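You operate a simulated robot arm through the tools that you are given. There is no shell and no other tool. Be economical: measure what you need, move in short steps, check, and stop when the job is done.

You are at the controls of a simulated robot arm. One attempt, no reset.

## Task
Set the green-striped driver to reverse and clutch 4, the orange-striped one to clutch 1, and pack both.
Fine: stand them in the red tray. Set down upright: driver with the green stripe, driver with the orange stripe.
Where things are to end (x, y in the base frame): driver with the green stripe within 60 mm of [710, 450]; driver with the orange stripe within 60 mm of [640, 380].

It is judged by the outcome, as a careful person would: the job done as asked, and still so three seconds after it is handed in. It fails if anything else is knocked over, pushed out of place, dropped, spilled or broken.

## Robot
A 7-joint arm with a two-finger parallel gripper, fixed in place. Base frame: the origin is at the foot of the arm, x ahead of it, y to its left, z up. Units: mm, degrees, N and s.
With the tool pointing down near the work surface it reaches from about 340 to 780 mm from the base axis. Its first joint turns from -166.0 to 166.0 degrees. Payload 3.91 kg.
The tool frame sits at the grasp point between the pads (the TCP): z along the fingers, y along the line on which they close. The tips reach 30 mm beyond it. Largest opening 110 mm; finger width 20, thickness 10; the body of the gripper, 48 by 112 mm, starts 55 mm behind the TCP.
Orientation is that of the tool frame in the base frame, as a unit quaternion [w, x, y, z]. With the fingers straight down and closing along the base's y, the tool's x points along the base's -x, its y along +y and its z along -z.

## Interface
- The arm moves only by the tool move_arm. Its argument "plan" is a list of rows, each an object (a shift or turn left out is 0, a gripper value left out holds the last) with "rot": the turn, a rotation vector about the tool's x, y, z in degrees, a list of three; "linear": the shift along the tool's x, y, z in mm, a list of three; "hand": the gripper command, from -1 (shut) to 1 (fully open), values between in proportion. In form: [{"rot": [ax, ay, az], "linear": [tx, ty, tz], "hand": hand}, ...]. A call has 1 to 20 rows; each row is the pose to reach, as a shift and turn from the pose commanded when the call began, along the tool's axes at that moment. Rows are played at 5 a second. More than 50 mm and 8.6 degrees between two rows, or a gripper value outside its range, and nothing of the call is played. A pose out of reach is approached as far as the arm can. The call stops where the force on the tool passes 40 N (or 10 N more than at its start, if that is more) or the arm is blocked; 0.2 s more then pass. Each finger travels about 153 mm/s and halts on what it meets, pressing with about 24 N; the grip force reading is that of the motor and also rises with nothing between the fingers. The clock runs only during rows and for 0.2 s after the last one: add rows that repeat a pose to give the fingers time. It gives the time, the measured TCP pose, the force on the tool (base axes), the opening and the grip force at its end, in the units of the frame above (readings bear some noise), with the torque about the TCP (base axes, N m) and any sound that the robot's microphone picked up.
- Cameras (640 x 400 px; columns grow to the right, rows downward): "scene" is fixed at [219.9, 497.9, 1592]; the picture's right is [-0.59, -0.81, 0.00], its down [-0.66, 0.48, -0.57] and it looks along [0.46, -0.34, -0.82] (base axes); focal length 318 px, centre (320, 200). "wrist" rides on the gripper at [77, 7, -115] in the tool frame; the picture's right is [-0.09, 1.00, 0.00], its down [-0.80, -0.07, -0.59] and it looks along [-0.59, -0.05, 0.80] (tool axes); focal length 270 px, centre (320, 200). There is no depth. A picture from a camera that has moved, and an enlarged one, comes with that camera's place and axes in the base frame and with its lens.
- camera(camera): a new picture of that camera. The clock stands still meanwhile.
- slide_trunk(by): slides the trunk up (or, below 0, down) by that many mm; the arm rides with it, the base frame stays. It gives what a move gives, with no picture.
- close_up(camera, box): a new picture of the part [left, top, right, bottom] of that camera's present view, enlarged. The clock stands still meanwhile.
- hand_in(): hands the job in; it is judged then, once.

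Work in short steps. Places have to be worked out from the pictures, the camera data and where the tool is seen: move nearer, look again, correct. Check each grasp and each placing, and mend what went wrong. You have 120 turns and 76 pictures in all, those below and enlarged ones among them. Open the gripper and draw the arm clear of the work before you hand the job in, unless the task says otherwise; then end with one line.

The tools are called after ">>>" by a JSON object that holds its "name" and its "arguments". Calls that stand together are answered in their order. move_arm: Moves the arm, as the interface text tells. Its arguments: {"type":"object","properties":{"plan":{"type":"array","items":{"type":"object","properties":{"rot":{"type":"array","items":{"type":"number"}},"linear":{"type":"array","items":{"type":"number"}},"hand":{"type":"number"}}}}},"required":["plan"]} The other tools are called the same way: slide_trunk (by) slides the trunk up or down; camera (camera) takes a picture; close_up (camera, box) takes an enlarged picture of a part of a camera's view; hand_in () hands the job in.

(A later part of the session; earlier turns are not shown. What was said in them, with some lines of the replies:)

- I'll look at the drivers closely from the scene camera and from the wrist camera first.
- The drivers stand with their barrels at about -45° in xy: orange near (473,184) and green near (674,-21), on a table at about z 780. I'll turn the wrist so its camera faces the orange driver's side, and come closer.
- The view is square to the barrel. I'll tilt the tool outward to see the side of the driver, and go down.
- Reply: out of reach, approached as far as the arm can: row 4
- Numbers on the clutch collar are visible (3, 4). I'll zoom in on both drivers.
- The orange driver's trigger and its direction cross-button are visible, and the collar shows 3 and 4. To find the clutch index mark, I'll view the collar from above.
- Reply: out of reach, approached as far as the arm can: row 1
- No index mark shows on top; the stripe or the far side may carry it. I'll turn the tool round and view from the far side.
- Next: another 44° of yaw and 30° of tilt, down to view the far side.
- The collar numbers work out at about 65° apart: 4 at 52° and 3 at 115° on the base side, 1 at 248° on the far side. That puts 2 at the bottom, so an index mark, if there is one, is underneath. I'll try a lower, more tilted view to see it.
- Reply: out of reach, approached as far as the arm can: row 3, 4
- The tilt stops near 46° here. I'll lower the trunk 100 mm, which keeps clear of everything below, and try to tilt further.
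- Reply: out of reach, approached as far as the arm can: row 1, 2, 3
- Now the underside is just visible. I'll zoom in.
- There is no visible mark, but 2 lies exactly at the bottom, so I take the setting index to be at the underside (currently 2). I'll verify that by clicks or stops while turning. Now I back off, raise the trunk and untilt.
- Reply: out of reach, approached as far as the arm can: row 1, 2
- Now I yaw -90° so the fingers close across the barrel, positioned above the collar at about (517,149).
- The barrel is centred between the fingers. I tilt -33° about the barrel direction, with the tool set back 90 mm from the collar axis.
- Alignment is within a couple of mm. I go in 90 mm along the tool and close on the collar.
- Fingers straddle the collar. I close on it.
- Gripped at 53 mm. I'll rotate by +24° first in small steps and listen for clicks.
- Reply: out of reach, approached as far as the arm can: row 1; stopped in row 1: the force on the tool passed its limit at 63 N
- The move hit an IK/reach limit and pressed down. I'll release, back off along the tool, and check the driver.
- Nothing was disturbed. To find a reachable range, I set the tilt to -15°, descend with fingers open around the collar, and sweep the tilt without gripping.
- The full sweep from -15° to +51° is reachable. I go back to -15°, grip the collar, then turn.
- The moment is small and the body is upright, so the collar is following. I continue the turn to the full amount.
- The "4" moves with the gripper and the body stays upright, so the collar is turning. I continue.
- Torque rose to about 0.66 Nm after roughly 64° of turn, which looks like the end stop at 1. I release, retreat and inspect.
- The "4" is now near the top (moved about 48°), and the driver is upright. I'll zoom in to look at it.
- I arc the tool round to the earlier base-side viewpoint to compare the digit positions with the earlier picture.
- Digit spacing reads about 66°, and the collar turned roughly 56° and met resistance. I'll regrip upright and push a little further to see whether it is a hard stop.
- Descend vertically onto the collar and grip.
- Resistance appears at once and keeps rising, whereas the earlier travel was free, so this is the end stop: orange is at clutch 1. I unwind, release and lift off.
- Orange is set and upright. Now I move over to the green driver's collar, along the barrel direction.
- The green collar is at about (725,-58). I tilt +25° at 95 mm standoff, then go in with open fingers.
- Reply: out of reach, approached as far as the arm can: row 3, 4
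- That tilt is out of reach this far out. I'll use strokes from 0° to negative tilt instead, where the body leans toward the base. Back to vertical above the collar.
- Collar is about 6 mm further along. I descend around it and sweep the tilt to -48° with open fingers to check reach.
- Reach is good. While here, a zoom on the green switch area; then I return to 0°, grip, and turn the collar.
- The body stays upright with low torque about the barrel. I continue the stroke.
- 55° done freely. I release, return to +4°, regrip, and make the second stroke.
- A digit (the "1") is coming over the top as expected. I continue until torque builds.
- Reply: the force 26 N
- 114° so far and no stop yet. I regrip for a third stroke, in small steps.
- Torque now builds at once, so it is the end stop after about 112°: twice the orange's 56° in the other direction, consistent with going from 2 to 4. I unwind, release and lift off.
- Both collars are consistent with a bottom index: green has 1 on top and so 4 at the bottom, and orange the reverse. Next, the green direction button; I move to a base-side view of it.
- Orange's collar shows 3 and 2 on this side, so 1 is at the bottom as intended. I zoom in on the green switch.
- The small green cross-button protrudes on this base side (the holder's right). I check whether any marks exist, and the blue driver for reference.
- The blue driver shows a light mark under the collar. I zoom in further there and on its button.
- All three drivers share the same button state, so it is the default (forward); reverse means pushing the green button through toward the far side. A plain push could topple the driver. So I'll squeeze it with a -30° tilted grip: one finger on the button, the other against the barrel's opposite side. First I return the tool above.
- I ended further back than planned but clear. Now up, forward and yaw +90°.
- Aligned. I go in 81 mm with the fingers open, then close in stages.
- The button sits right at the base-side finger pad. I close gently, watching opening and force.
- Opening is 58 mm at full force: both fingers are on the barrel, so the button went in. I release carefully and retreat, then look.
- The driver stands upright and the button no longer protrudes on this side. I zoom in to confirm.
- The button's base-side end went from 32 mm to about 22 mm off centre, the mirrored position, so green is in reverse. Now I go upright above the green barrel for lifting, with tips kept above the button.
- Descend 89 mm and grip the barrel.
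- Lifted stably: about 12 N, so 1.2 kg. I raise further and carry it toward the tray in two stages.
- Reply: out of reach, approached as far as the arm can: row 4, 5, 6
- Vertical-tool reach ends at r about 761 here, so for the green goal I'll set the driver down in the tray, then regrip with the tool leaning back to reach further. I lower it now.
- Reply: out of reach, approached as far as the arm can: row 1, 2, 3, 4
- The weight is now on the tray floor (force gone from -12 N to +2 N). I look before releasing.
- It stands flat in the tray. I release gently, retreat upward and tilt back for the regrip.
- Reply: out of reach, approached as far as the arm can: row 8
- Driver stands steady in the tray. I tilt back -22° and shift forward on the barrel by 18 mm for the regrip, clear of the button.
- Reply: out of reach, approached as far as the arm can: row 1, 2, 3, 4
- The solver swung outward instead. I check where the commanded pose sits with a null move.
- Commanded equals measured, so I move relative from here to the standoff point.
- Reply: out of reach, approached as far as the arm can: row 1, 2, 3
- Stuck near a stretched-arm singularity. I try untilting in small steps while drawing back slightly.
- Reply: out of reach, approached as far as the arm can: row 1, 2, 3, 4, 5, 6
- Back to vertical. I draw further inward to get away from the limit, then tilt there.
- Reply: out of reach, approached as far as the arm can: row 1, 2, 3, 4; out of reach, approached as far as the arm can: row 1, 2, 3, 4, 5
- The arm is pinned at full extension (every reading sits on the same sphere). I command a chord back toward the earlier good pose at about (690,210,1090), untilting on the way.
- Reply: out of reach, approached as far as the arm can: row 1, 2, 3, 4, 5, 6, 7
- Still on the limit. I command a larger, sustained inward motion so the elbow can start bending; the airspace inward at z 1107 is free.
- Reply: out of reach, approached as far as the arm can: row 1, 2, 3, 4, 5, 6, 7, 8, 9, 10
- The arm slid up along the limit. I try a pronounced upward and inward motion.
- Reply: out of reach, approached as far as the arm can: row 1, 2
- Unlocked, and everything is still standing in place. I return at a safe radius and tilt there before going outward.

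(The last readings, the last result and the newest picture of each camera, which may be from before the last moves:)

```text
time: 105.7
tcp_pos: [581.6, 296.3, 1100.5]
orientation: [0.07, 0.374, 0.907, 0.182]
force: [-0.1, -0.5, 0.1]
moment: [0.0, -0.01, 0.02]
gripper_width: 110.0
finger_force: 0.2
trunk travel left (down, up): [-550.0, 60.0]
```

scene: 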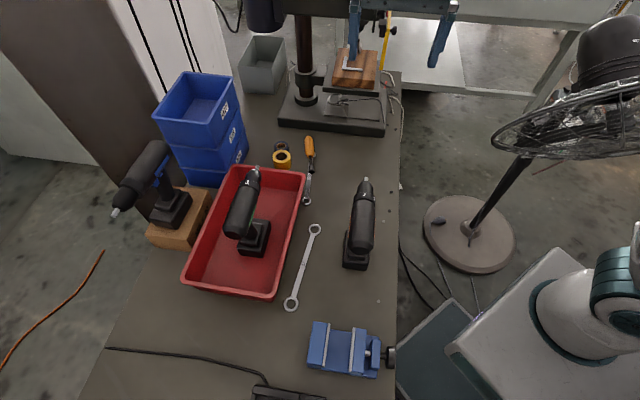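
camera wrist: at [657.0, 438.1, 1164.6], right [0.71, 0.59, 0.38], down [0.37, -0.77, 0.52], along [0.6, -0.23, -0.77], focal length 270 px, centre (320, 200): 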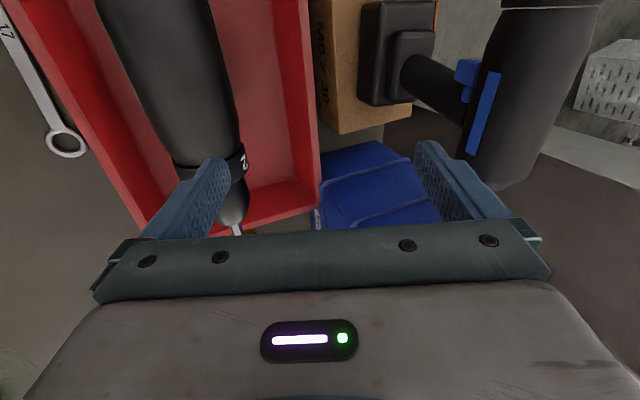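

Go to the standoff point behind the green barrel.

>>> {"name": "move_arm", "arguments": {"plan": [{"linear": [-1, 24, 33]}, {"linear": [-2, 47, 65]}, {"linear": [-3, 71, 98]}]}}

>>> {"name": "camera", "arguments": {"camera": "wrist"}}

```text
time: 106.5
tcp_pos: [657.5, 369.6, 1036.3]
orientation: [0.07, 0.374, 0.907, 0.181]
force: [-0.2, 0.5, -0.2]
moment: [0.0, 0.0, -0.01]
gripper_width: 109.8
finger_force: 0.0
trunk travel left (down, up): [-550.0, 60.0]
```

```text
9 pictures are left
camera wrist: at [576.4, 397.3, 1145.3], right [0.71, 0.59, 0.38], down [0.37, -0.77, 0.52], along [0.6, -0.23, -0.77], focal length 270 px, centre (320, 200)
```

wrist: 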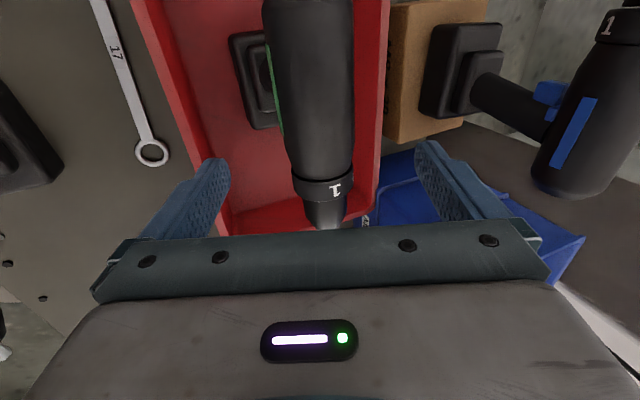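

Aligned. I move in and grip.

>>> {"name": "move_arm", "arguments": {"plan": [{"linear": [-1, -2, 30]}, {"linear": [-1, -2.5, 60]}, {"linear": [-1, -2.5, 79]}, {"linear": [-1, -2.5, 79], "hand": 0.3}, {"linear": [-1, -2.5, 79], "hand": -1}, {"linear": [-1, -2.5, 79], "hand": -1}, {"linear": [-1, -2.5, 79], "hand": -1}]}}

```text
time: 108.0
tcp_pos: [674.0, 391.1, 964.1]
orientation: [0.07, 0.373, 0.907, 0.182]
force: [3.5, 2.9, 5.4]
moment: [0.16, -0.22, -0.03]
gripper_width: 57.6
finger_force: 23.9
trunk travel left (down, up): [-550.0, 60.0]
```

Gripped. I lift 15 mm and check the load, then move 42 mm outward.

>>> {"name": "move_arm", "arguments": {"plan": [{"linear": [0, 2.5, -6]}, {"linear": [0, 5.7, -13.9]}, {"linear": [0, 5.7, -13.9]}]}}

>>> {"name": "move_arm", "arguments": {"plan": [{"linear": [0, 10, 4]}, {"linear": [0, 20, 8.2]}, {"linear": [0, 30, 12.3]}, {"linear": [0, 38.8, 16.1]}, {"linear": [0, 38.8, 16.1]}]}}

```text
time: 108.8
tcp_pos: [675.2, 388.5, 977.2]
orientation: [0.07, 0.374, 0.907, 0.18]
force: [-0.1, 1.0, -11.7]
moment: [-0.08, -0.01, 0.0]
gripper_width: 57.8
finger_force: 23.8
trunk travel left (down, up): [-550.0, 60.0]
```

```text
time: 110.0
tcp_pos: [704.3, 416.9, 976.6]
orientation: [0.069, 0.374, 0.907, 0.18]
force: [0.1, -1.2, -12.3]
moment: [-0.11, 0.02, -0.01]
gripper_width: 57.8
finger_force: 24.0
trunk travel left (down, up): [-550.0, 60.0]
```

Now lower gently until the weight transfers.

>>> {"name": "move_arm", "arguments": {"plan": [{"linear": [0, -2, 5]}, {"linear": [0, -4, 9.5]}, {"linear": [0, -4.8, 11.5]}, {"linear": [0, -5.4, 13]}]}}

>>> {"name": "camera", "arguments": {"camera": "scene"}}

```text
time: 111.0
tcp_pos: [705.8, 418.7, 963.9]
orientation: [0.069, 0.374, 0.907, 0.181]
force: [-1.9, -2.1, -3.4]
moment: [0.09, 0.28, 0.08]
gripper_width: 57.3
finger_force: 24.3
trunk travel left (down, up): [-550.0, 60.0]
```

```text
8 pictures are left
```

scene: 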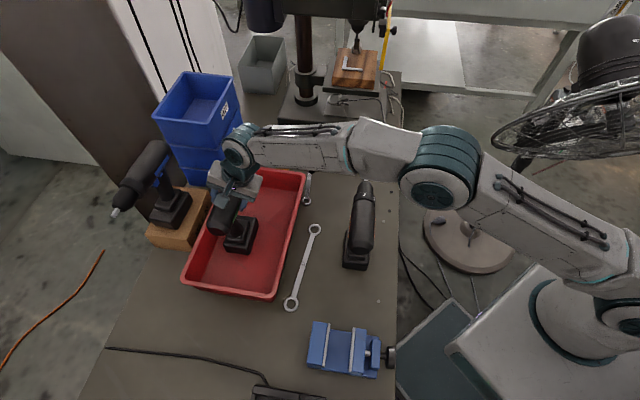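

Contact made. I lower 1 mm more, release, and retreat along the tool.

>>> {"name": "move_arm", "arguments": {"plan": [{"linear": [0, -0.5, 1.2]}, {"linear": [0, -0.5, 1.2], "hand": 0.1}, {"linear": [0, -0.5, 1.2], "hand": 0.25}, {"linear": [0, -0.5, 1.2], "hand": 0.6}, {"linear": [0, -0.5, 1.2], "hand": 1}, {"linear": [0, -0.5, 1.2], "hand": 1}, {"linear": [0, 0, -30]}, {"linear": [0, 0, -65]}, {"linear": [0, 0, -100]}]}}

>>> {"name": "camera", "arguments": {"camera": "wrist"}}

```text
time: 113.0
tcp_pos: [677.1, 388.1, 1057.7]
orientation: [0.07, 0.374, 0.907, 0.181]
force: [0.3, 0.3, 0.0]
moment: [0.01, 0.02, 0.0]
gripper_width: 110.1
finger_force: 0.0
trunk travel left (down, up): [-550.0, 60.0]
```

```text
7 pictures are left
camera wrist: at [596.8, 415.1, 1166.3], right [0.71, 0.59, 0.38], down [0.37, -0.77, 0.52], along [0.6, -0.23, -0.77], focal length 270 px, centre (320, 200)
```

wrist: 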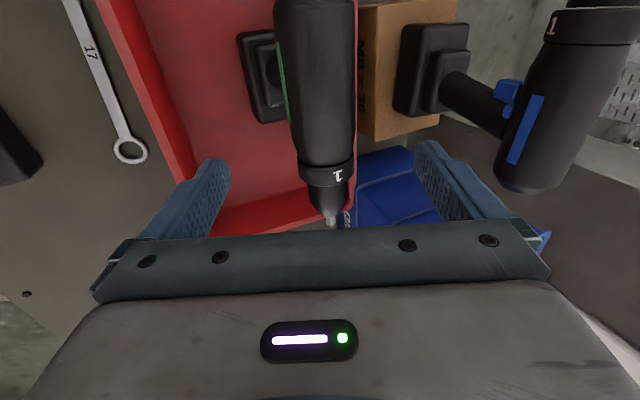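

Green is upright and well placed. Now I return inward to a standoff over the orange driver, forward of its button, with tilt -15°.

>>> {"name": "move_arm", "arguments": {"plan": [{"linear": [-1, -31, -25], "hand": 1}, {"linear": [-2, -68, -37]}, {"linear": [-3, -106, -52]}, {"linear": [-4, -145, -68]}, {"rot": [2, 0, 0], "linear": [-6, -183, -83]}, {"rot": [4, 0, 0], "linear": [-7, -221, -95]}, {"rot": [6, 0, 0], "linear": [-8, -258, -98]}, {"rot": [7, 0, 0], "linear": [-9, -292, -90]}]}}

>>> {"name": "camera", "arguments": {"camera": "wrist"}}

```text
time: 114.8
tcp_pos: [470.3, 168.6, 1027.7]
orientation: [0.046, 0.377, 0.916, 0.125]
force: [0.3, -0.1, -0.4]
moment: [0.0, 0.03, -0.01]
gripper_width: 110.0
finger_force: 0.1
trunk travel left (down, up): [-550.0, 60.0]
```

```text
6 pictures are left
camera wrist: at [399.5, 205.1, 1141.2], right [0.74, 0.62, 0.26], down [0.41, -0.73, 0.55], along [0.53, -0.3, -0.79], focal length 270 px, centre (320, 200)
```

wrist: 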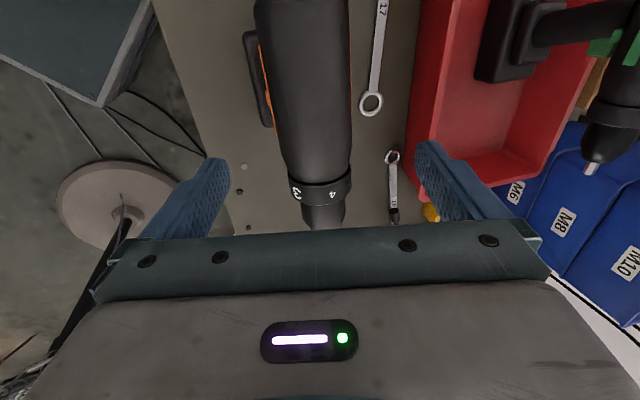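

Aligned with the orange barrel. I move in, grip, and lift a little.

>>> {"name": "move_arm", "arguments": {"plan": [{"linear": [0, -1.5, 30]}, {"linear": [0, -2.9, 60]}, {"linear": [0, -2.9, 80]}, {"linear": [0, -2.9, 80], "hand": 0.3}, {"linear": [0, -2.9, 80], "hand": -1}, {"linear": [0, -2.9, 80], "hand": -1}, {"linear": [0, -2.9, 80], "hand": -1}]}}

>>> {"name": "move_arm", "arguments": {"plan": [{"linear": [0, 2.6, -9.7]}, {"linear": [0, 5.2, -19.3]}, {"linear": [0, 5.2, -19.3]}]}}

```text
time: 116.5
tcp_pos: [485.2, 181.7, 948.8]
orientation: [0.047, 0.377, 0.916, 0.125]
force: [-2.2, -0.6, 0.5]
moment: [-0.12, -0.27, 0.0]
gripper_width: 57.6
finger_force: 24.5
trunk travel left (down, up): [-550.0, 60.0]
```

```text
time: 117.2
tcp_pos: [484.1, 182.8, 970.4]
orientation: [0.046, 0.377, 0.917, 0.124]
force: [-0.6, -0.5, -12.4]
moment: [-0.08, -0.07, 0.02]
gripper_width: 57.6
finger_force: 24.1
trunk travel left (down, up): [-550.0, 60.0]
```

Orange lifted cleanly. I raise 100 mm more and carry it outward over the tray.

>>> {"name": "move_arm", "arguments": {"plan": [{"linear": [0, 6.5, -24]}, {"linear": [0, 13, -48]}, {"linear": [0, 19.5, -73]}, {"linear": [0, 25.9, -96.6]}, {"linear": [1, 50, -90]}, {"linear": [2, 80, -82]}, {"linear": [3, 110, -74]}, {"linear": [4, 140, -66]}, {"linear": [5, 170, -58]}, {"linear": [6, 200, -50]}, {"linear": [7, 230, -42]}, {"linear": [7, 262.6, -33.1]}, {"linear": [7, 262.6, -33.1]}]}}

>>> {"name": "camera", "arguments": {"camera": "scene"}}

```text
time: 120.0
tcp_pos: [651.8, 359.3, 1069.2]
orientation: [0.046, 0.377, 0.917, 0.124]
force: [0.0, 0.0, -11.6]
moment: [-0.11, -0.06, -0.01]
gripper_width: 57.6
finger_force: 24.5
trunk travel left (down, up): [-550.0, 60.0]
```

```text
5 pictures are left
```

scene: 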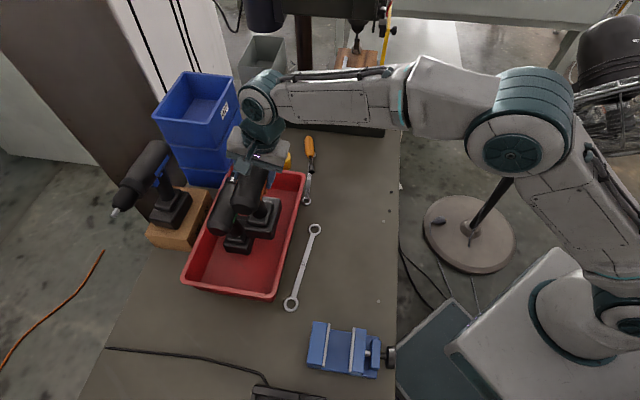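

On target with no reach trouble. I lower in two stages.

>>> {"name": "move_arm", "arguments": {"plan": [{"linear": [0, -6.5, 24]}, {"linear": [0, -13, 48.5]}, {"linear": [0, -19, 71]}, {"linear": [0, -23.3, 87]}, {"linear": [0, -25.4, 94.7]}]}}

>>> {"name": "move_arm", "arguments": {"plan": [{"linear": [0, -1, 3.9]}, {"linear": [0, -1.8, 6.8]}, {"linear": [0, -2.3, 8.7]}]}}

```text
time: 121.2
tcp_pos: [654.0, 359.5, 972.3]
orientation: [0.046, 0.377, 0.917, 0.124]
force: [0.3, 0.1, -11.9]
moment: [-0.09, -0.05, -0.01]
gripper_width: 57.5
finger_force: 24.2
trunk travel left (down, up): [-550.0, 60.0]
```

```text
time: 122.0
tcp_pos: [651.7, 361.0, 962.5]
orientation: [0.047, 0.377, 0.917, 0.125]
force: [0.5, 0.0, -11.9]
moment: [-0.11, -0.04, 0.01]
gripper_width: 57.5
finger_force: 24.2
trunk travel left (down, up): [-550.0, 60.0]
```

Not yet in contact; I lower further in small steps.

>>> {"name": "move_arm", "arguments": {"plan": [{"linear": [0, -0.4, 1.5]}, {"linear": [0, -0.7, 2.6]}, {"linear": [0, -0.7, 2.6]}]}}

>>> {"name": "camera", "arguments": {"camera": "wrist"}}

```text
time: 122.8
tcp_pos: [651.6, 360.5, 961.4]
orientation: [0.047, 0.377, 0.917, 0.125]
force: [0.6, -0.3, -13.4]
moment: [-0.09, -0.04, 0.0]
gripper_width: 57.7
finger_force: 23.6
trunk travel left (down, up): [-550.0, 60.0]
```

```text
4 pictures are left
camera wrist: at [580.3, 397.1, 1073.6], right [0.74, 0.62, 0.26], down [0.41, -0.73, 0.55], along [0.53, -0.3, -0.79], focal length 270 px, centre (320, 200)
```

wrist: 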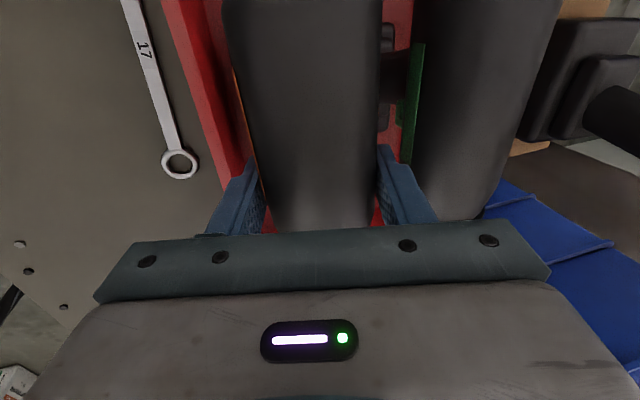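

Good clearance to green. The orange is still hanging; I continue down.

>>> {"name": "move_arm", "arguments": {"plan": [{"linear": [0, -0.5, 1.9]}, {"linear": [0, -0.8, 2.9]}, {"linear": [0, -0.8, 2.9]}]}}

>>> {"name": "move_arm", "arguments": {"plan": [{"linear": [0, -0.5, 1.9]}, {"linear": [0, -0.8, 2.9]}, {"linear": [0, -0.8, 2.9]}]}}

```text
time: 123.7
tcp_pos: [651.6, 360.1, 957.1]
orientation: [0.047, 0.377, 0.916, 0.125]
force: [-0.7, -0.3, -12.1]
moment: [-0.11, -0.07, 0.03]
gripper_width: 57.7
finger_force: 24.0
trunk travel left (down, up): [-550.0, 60.0]
```

```text
time: 124.5
tcp_pos: [651.0, 359.8, 956.4]
orientation: [0.046, 0.377, 0.917, 0.124]
force: [-0.9, -0.1, -4.8]
moment: [-0.36, 0.32, -0.04]
gripper_width: 57.6
finger_force: 23.8
trunk travel left (down, up): [-550.0, 60.0]
```

Contact begins on the near side. I lower 1–2 mm more to see it settle.

>>> {"name": "move_arm", "arguments": {"plan": [{"linear": [0, -0.3, 1]}, {"linear": [0, -0.5, 1.8]}, {"linear": [0, -0.5, 1.8]}]}}

>>> {"name": "close_up", "arguments": {"camera": "scene", "box": [170, 140, 320, 310]}}

```text
time: 125.2
tcp_pos: [652.6, 359.7, 955.9]
orientation: [0.049, 0.378, 0.916, 0.126]
force: [1.6, 1.7, 9.0]
moment: [0.13, 0.39, -0.14]
gripper_width: 57.2
finger_force: 24.1
trunk travel left (down, up): [-550.0, 60.0]
```

```text
2.35 times, centred on (245, 225) of scene
camera zoom: at [219.9, 497.9, 1592.0], right [-0.59, -0.81, 0.0], down [-0.66, 0.48, -0.57], along [0.46, -0.34, -0.82], focal length 748 px, centre (496, 141)
```

zoom: 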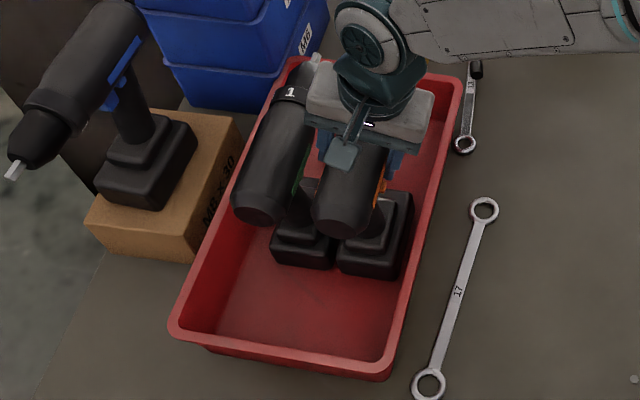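

The orange now rests on the floor beside the green. I ease off 1 mm, open partly (to about 74 mm), retreat along the tool, then open fully.

>>> {"name": "move_arm", "arguments": {"plan": [{"linear": [0, 0.3, -1]}, {"linear": [0, 0.3, -1], "hand": 0.1}, {"linear": [0, 0.3, -1], "hand": 0.2}, {"linear": [0, 0.3, -1], "hand": 0.33}, {"linear": [0, 0.3, -1], "hand": 0.33}, {"linear": [0, -1, -15]}, {"linear": [0, -1, -35]}, {"linear": [0, -1, -60]}, {"linear": [0, -1, -90]}, {"linear": [0, -30, -110]}, {"linear": [0, -70, -120], "hand": 1}]}}

>>> {"name": "camera", "arguments": {"camera": "wrist"}}

```text
time: 127.7
tcp_pos: [580.0, 287.5, 1052.0]
orientation: [0.047, 0.378, 0.916, 0.126]
force: [-0.2, 0.2, 0.6]
moment: [0.04, -0.02, 0.0]
gripper_width: 109.8
finger_force: 0.1
trunk travel left (down, up): [-550.0, 60.0]
```

```text
2 pictures are left
camera wrist: at [509.4, 324.3, 1165.3], right [0.74, 0.62, 0.26], down [0.41, -0.73, 0.55], along [0.53, -0.3, -0.79], focal length 270 px, centre (320, 200)
```

wrist: 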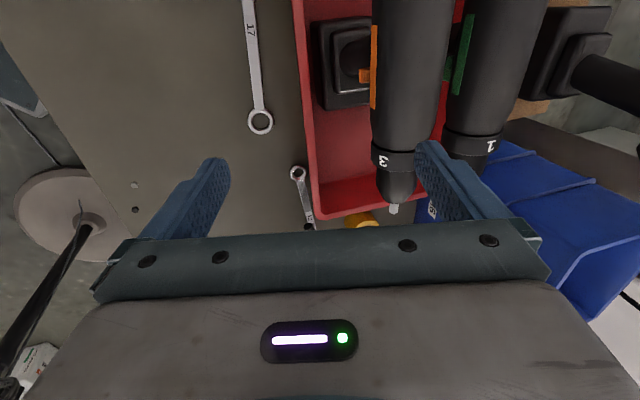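

Both stand upright in the tray. I draw the arm clear (up and back), then take a final scene picture.

>>> {"name": "move_arm", "arguments": {"plan": [{"linear": [0, -20, -40]}, {"linear": [0, -45, -80]}, {"linear": [0, -75, -115]}, {"linear": [0, -110, -145]}]}}

>>> {"name": "camera", "arguments": {"camera": "scene"}}

```text
time: 128.7
tcp_pos: [476.6, 185.0, 1165.6]
orientation: [0.047, 0.378, 0.916, 0.126]
force: [-0.8, 0.5, 0.5]
moment: [-0.02, 0.01, -0.03]
gripper_width: 109.8
finger_force: 0.1
trunk travel left (down, up): [-550.0, 60.0]
```

```text
1 pictures are left
```

scene: 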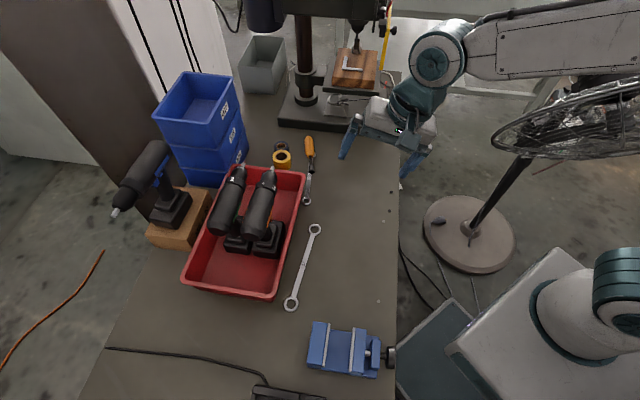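

Both drivers stand in the tray, nothing else has moved, and the gripper is open and clear. Handing in.

>>> {"name": "hand_in", "arguments": {}}

```text
The job is handed in.
```

Both drivers stand upright in the red tray near their target spots. Green was turned to the clutch 4 end stop and its direction button pushed to the far side, which I took as reverse because there were no markings; orange was turned to the clutch 1 end stop.
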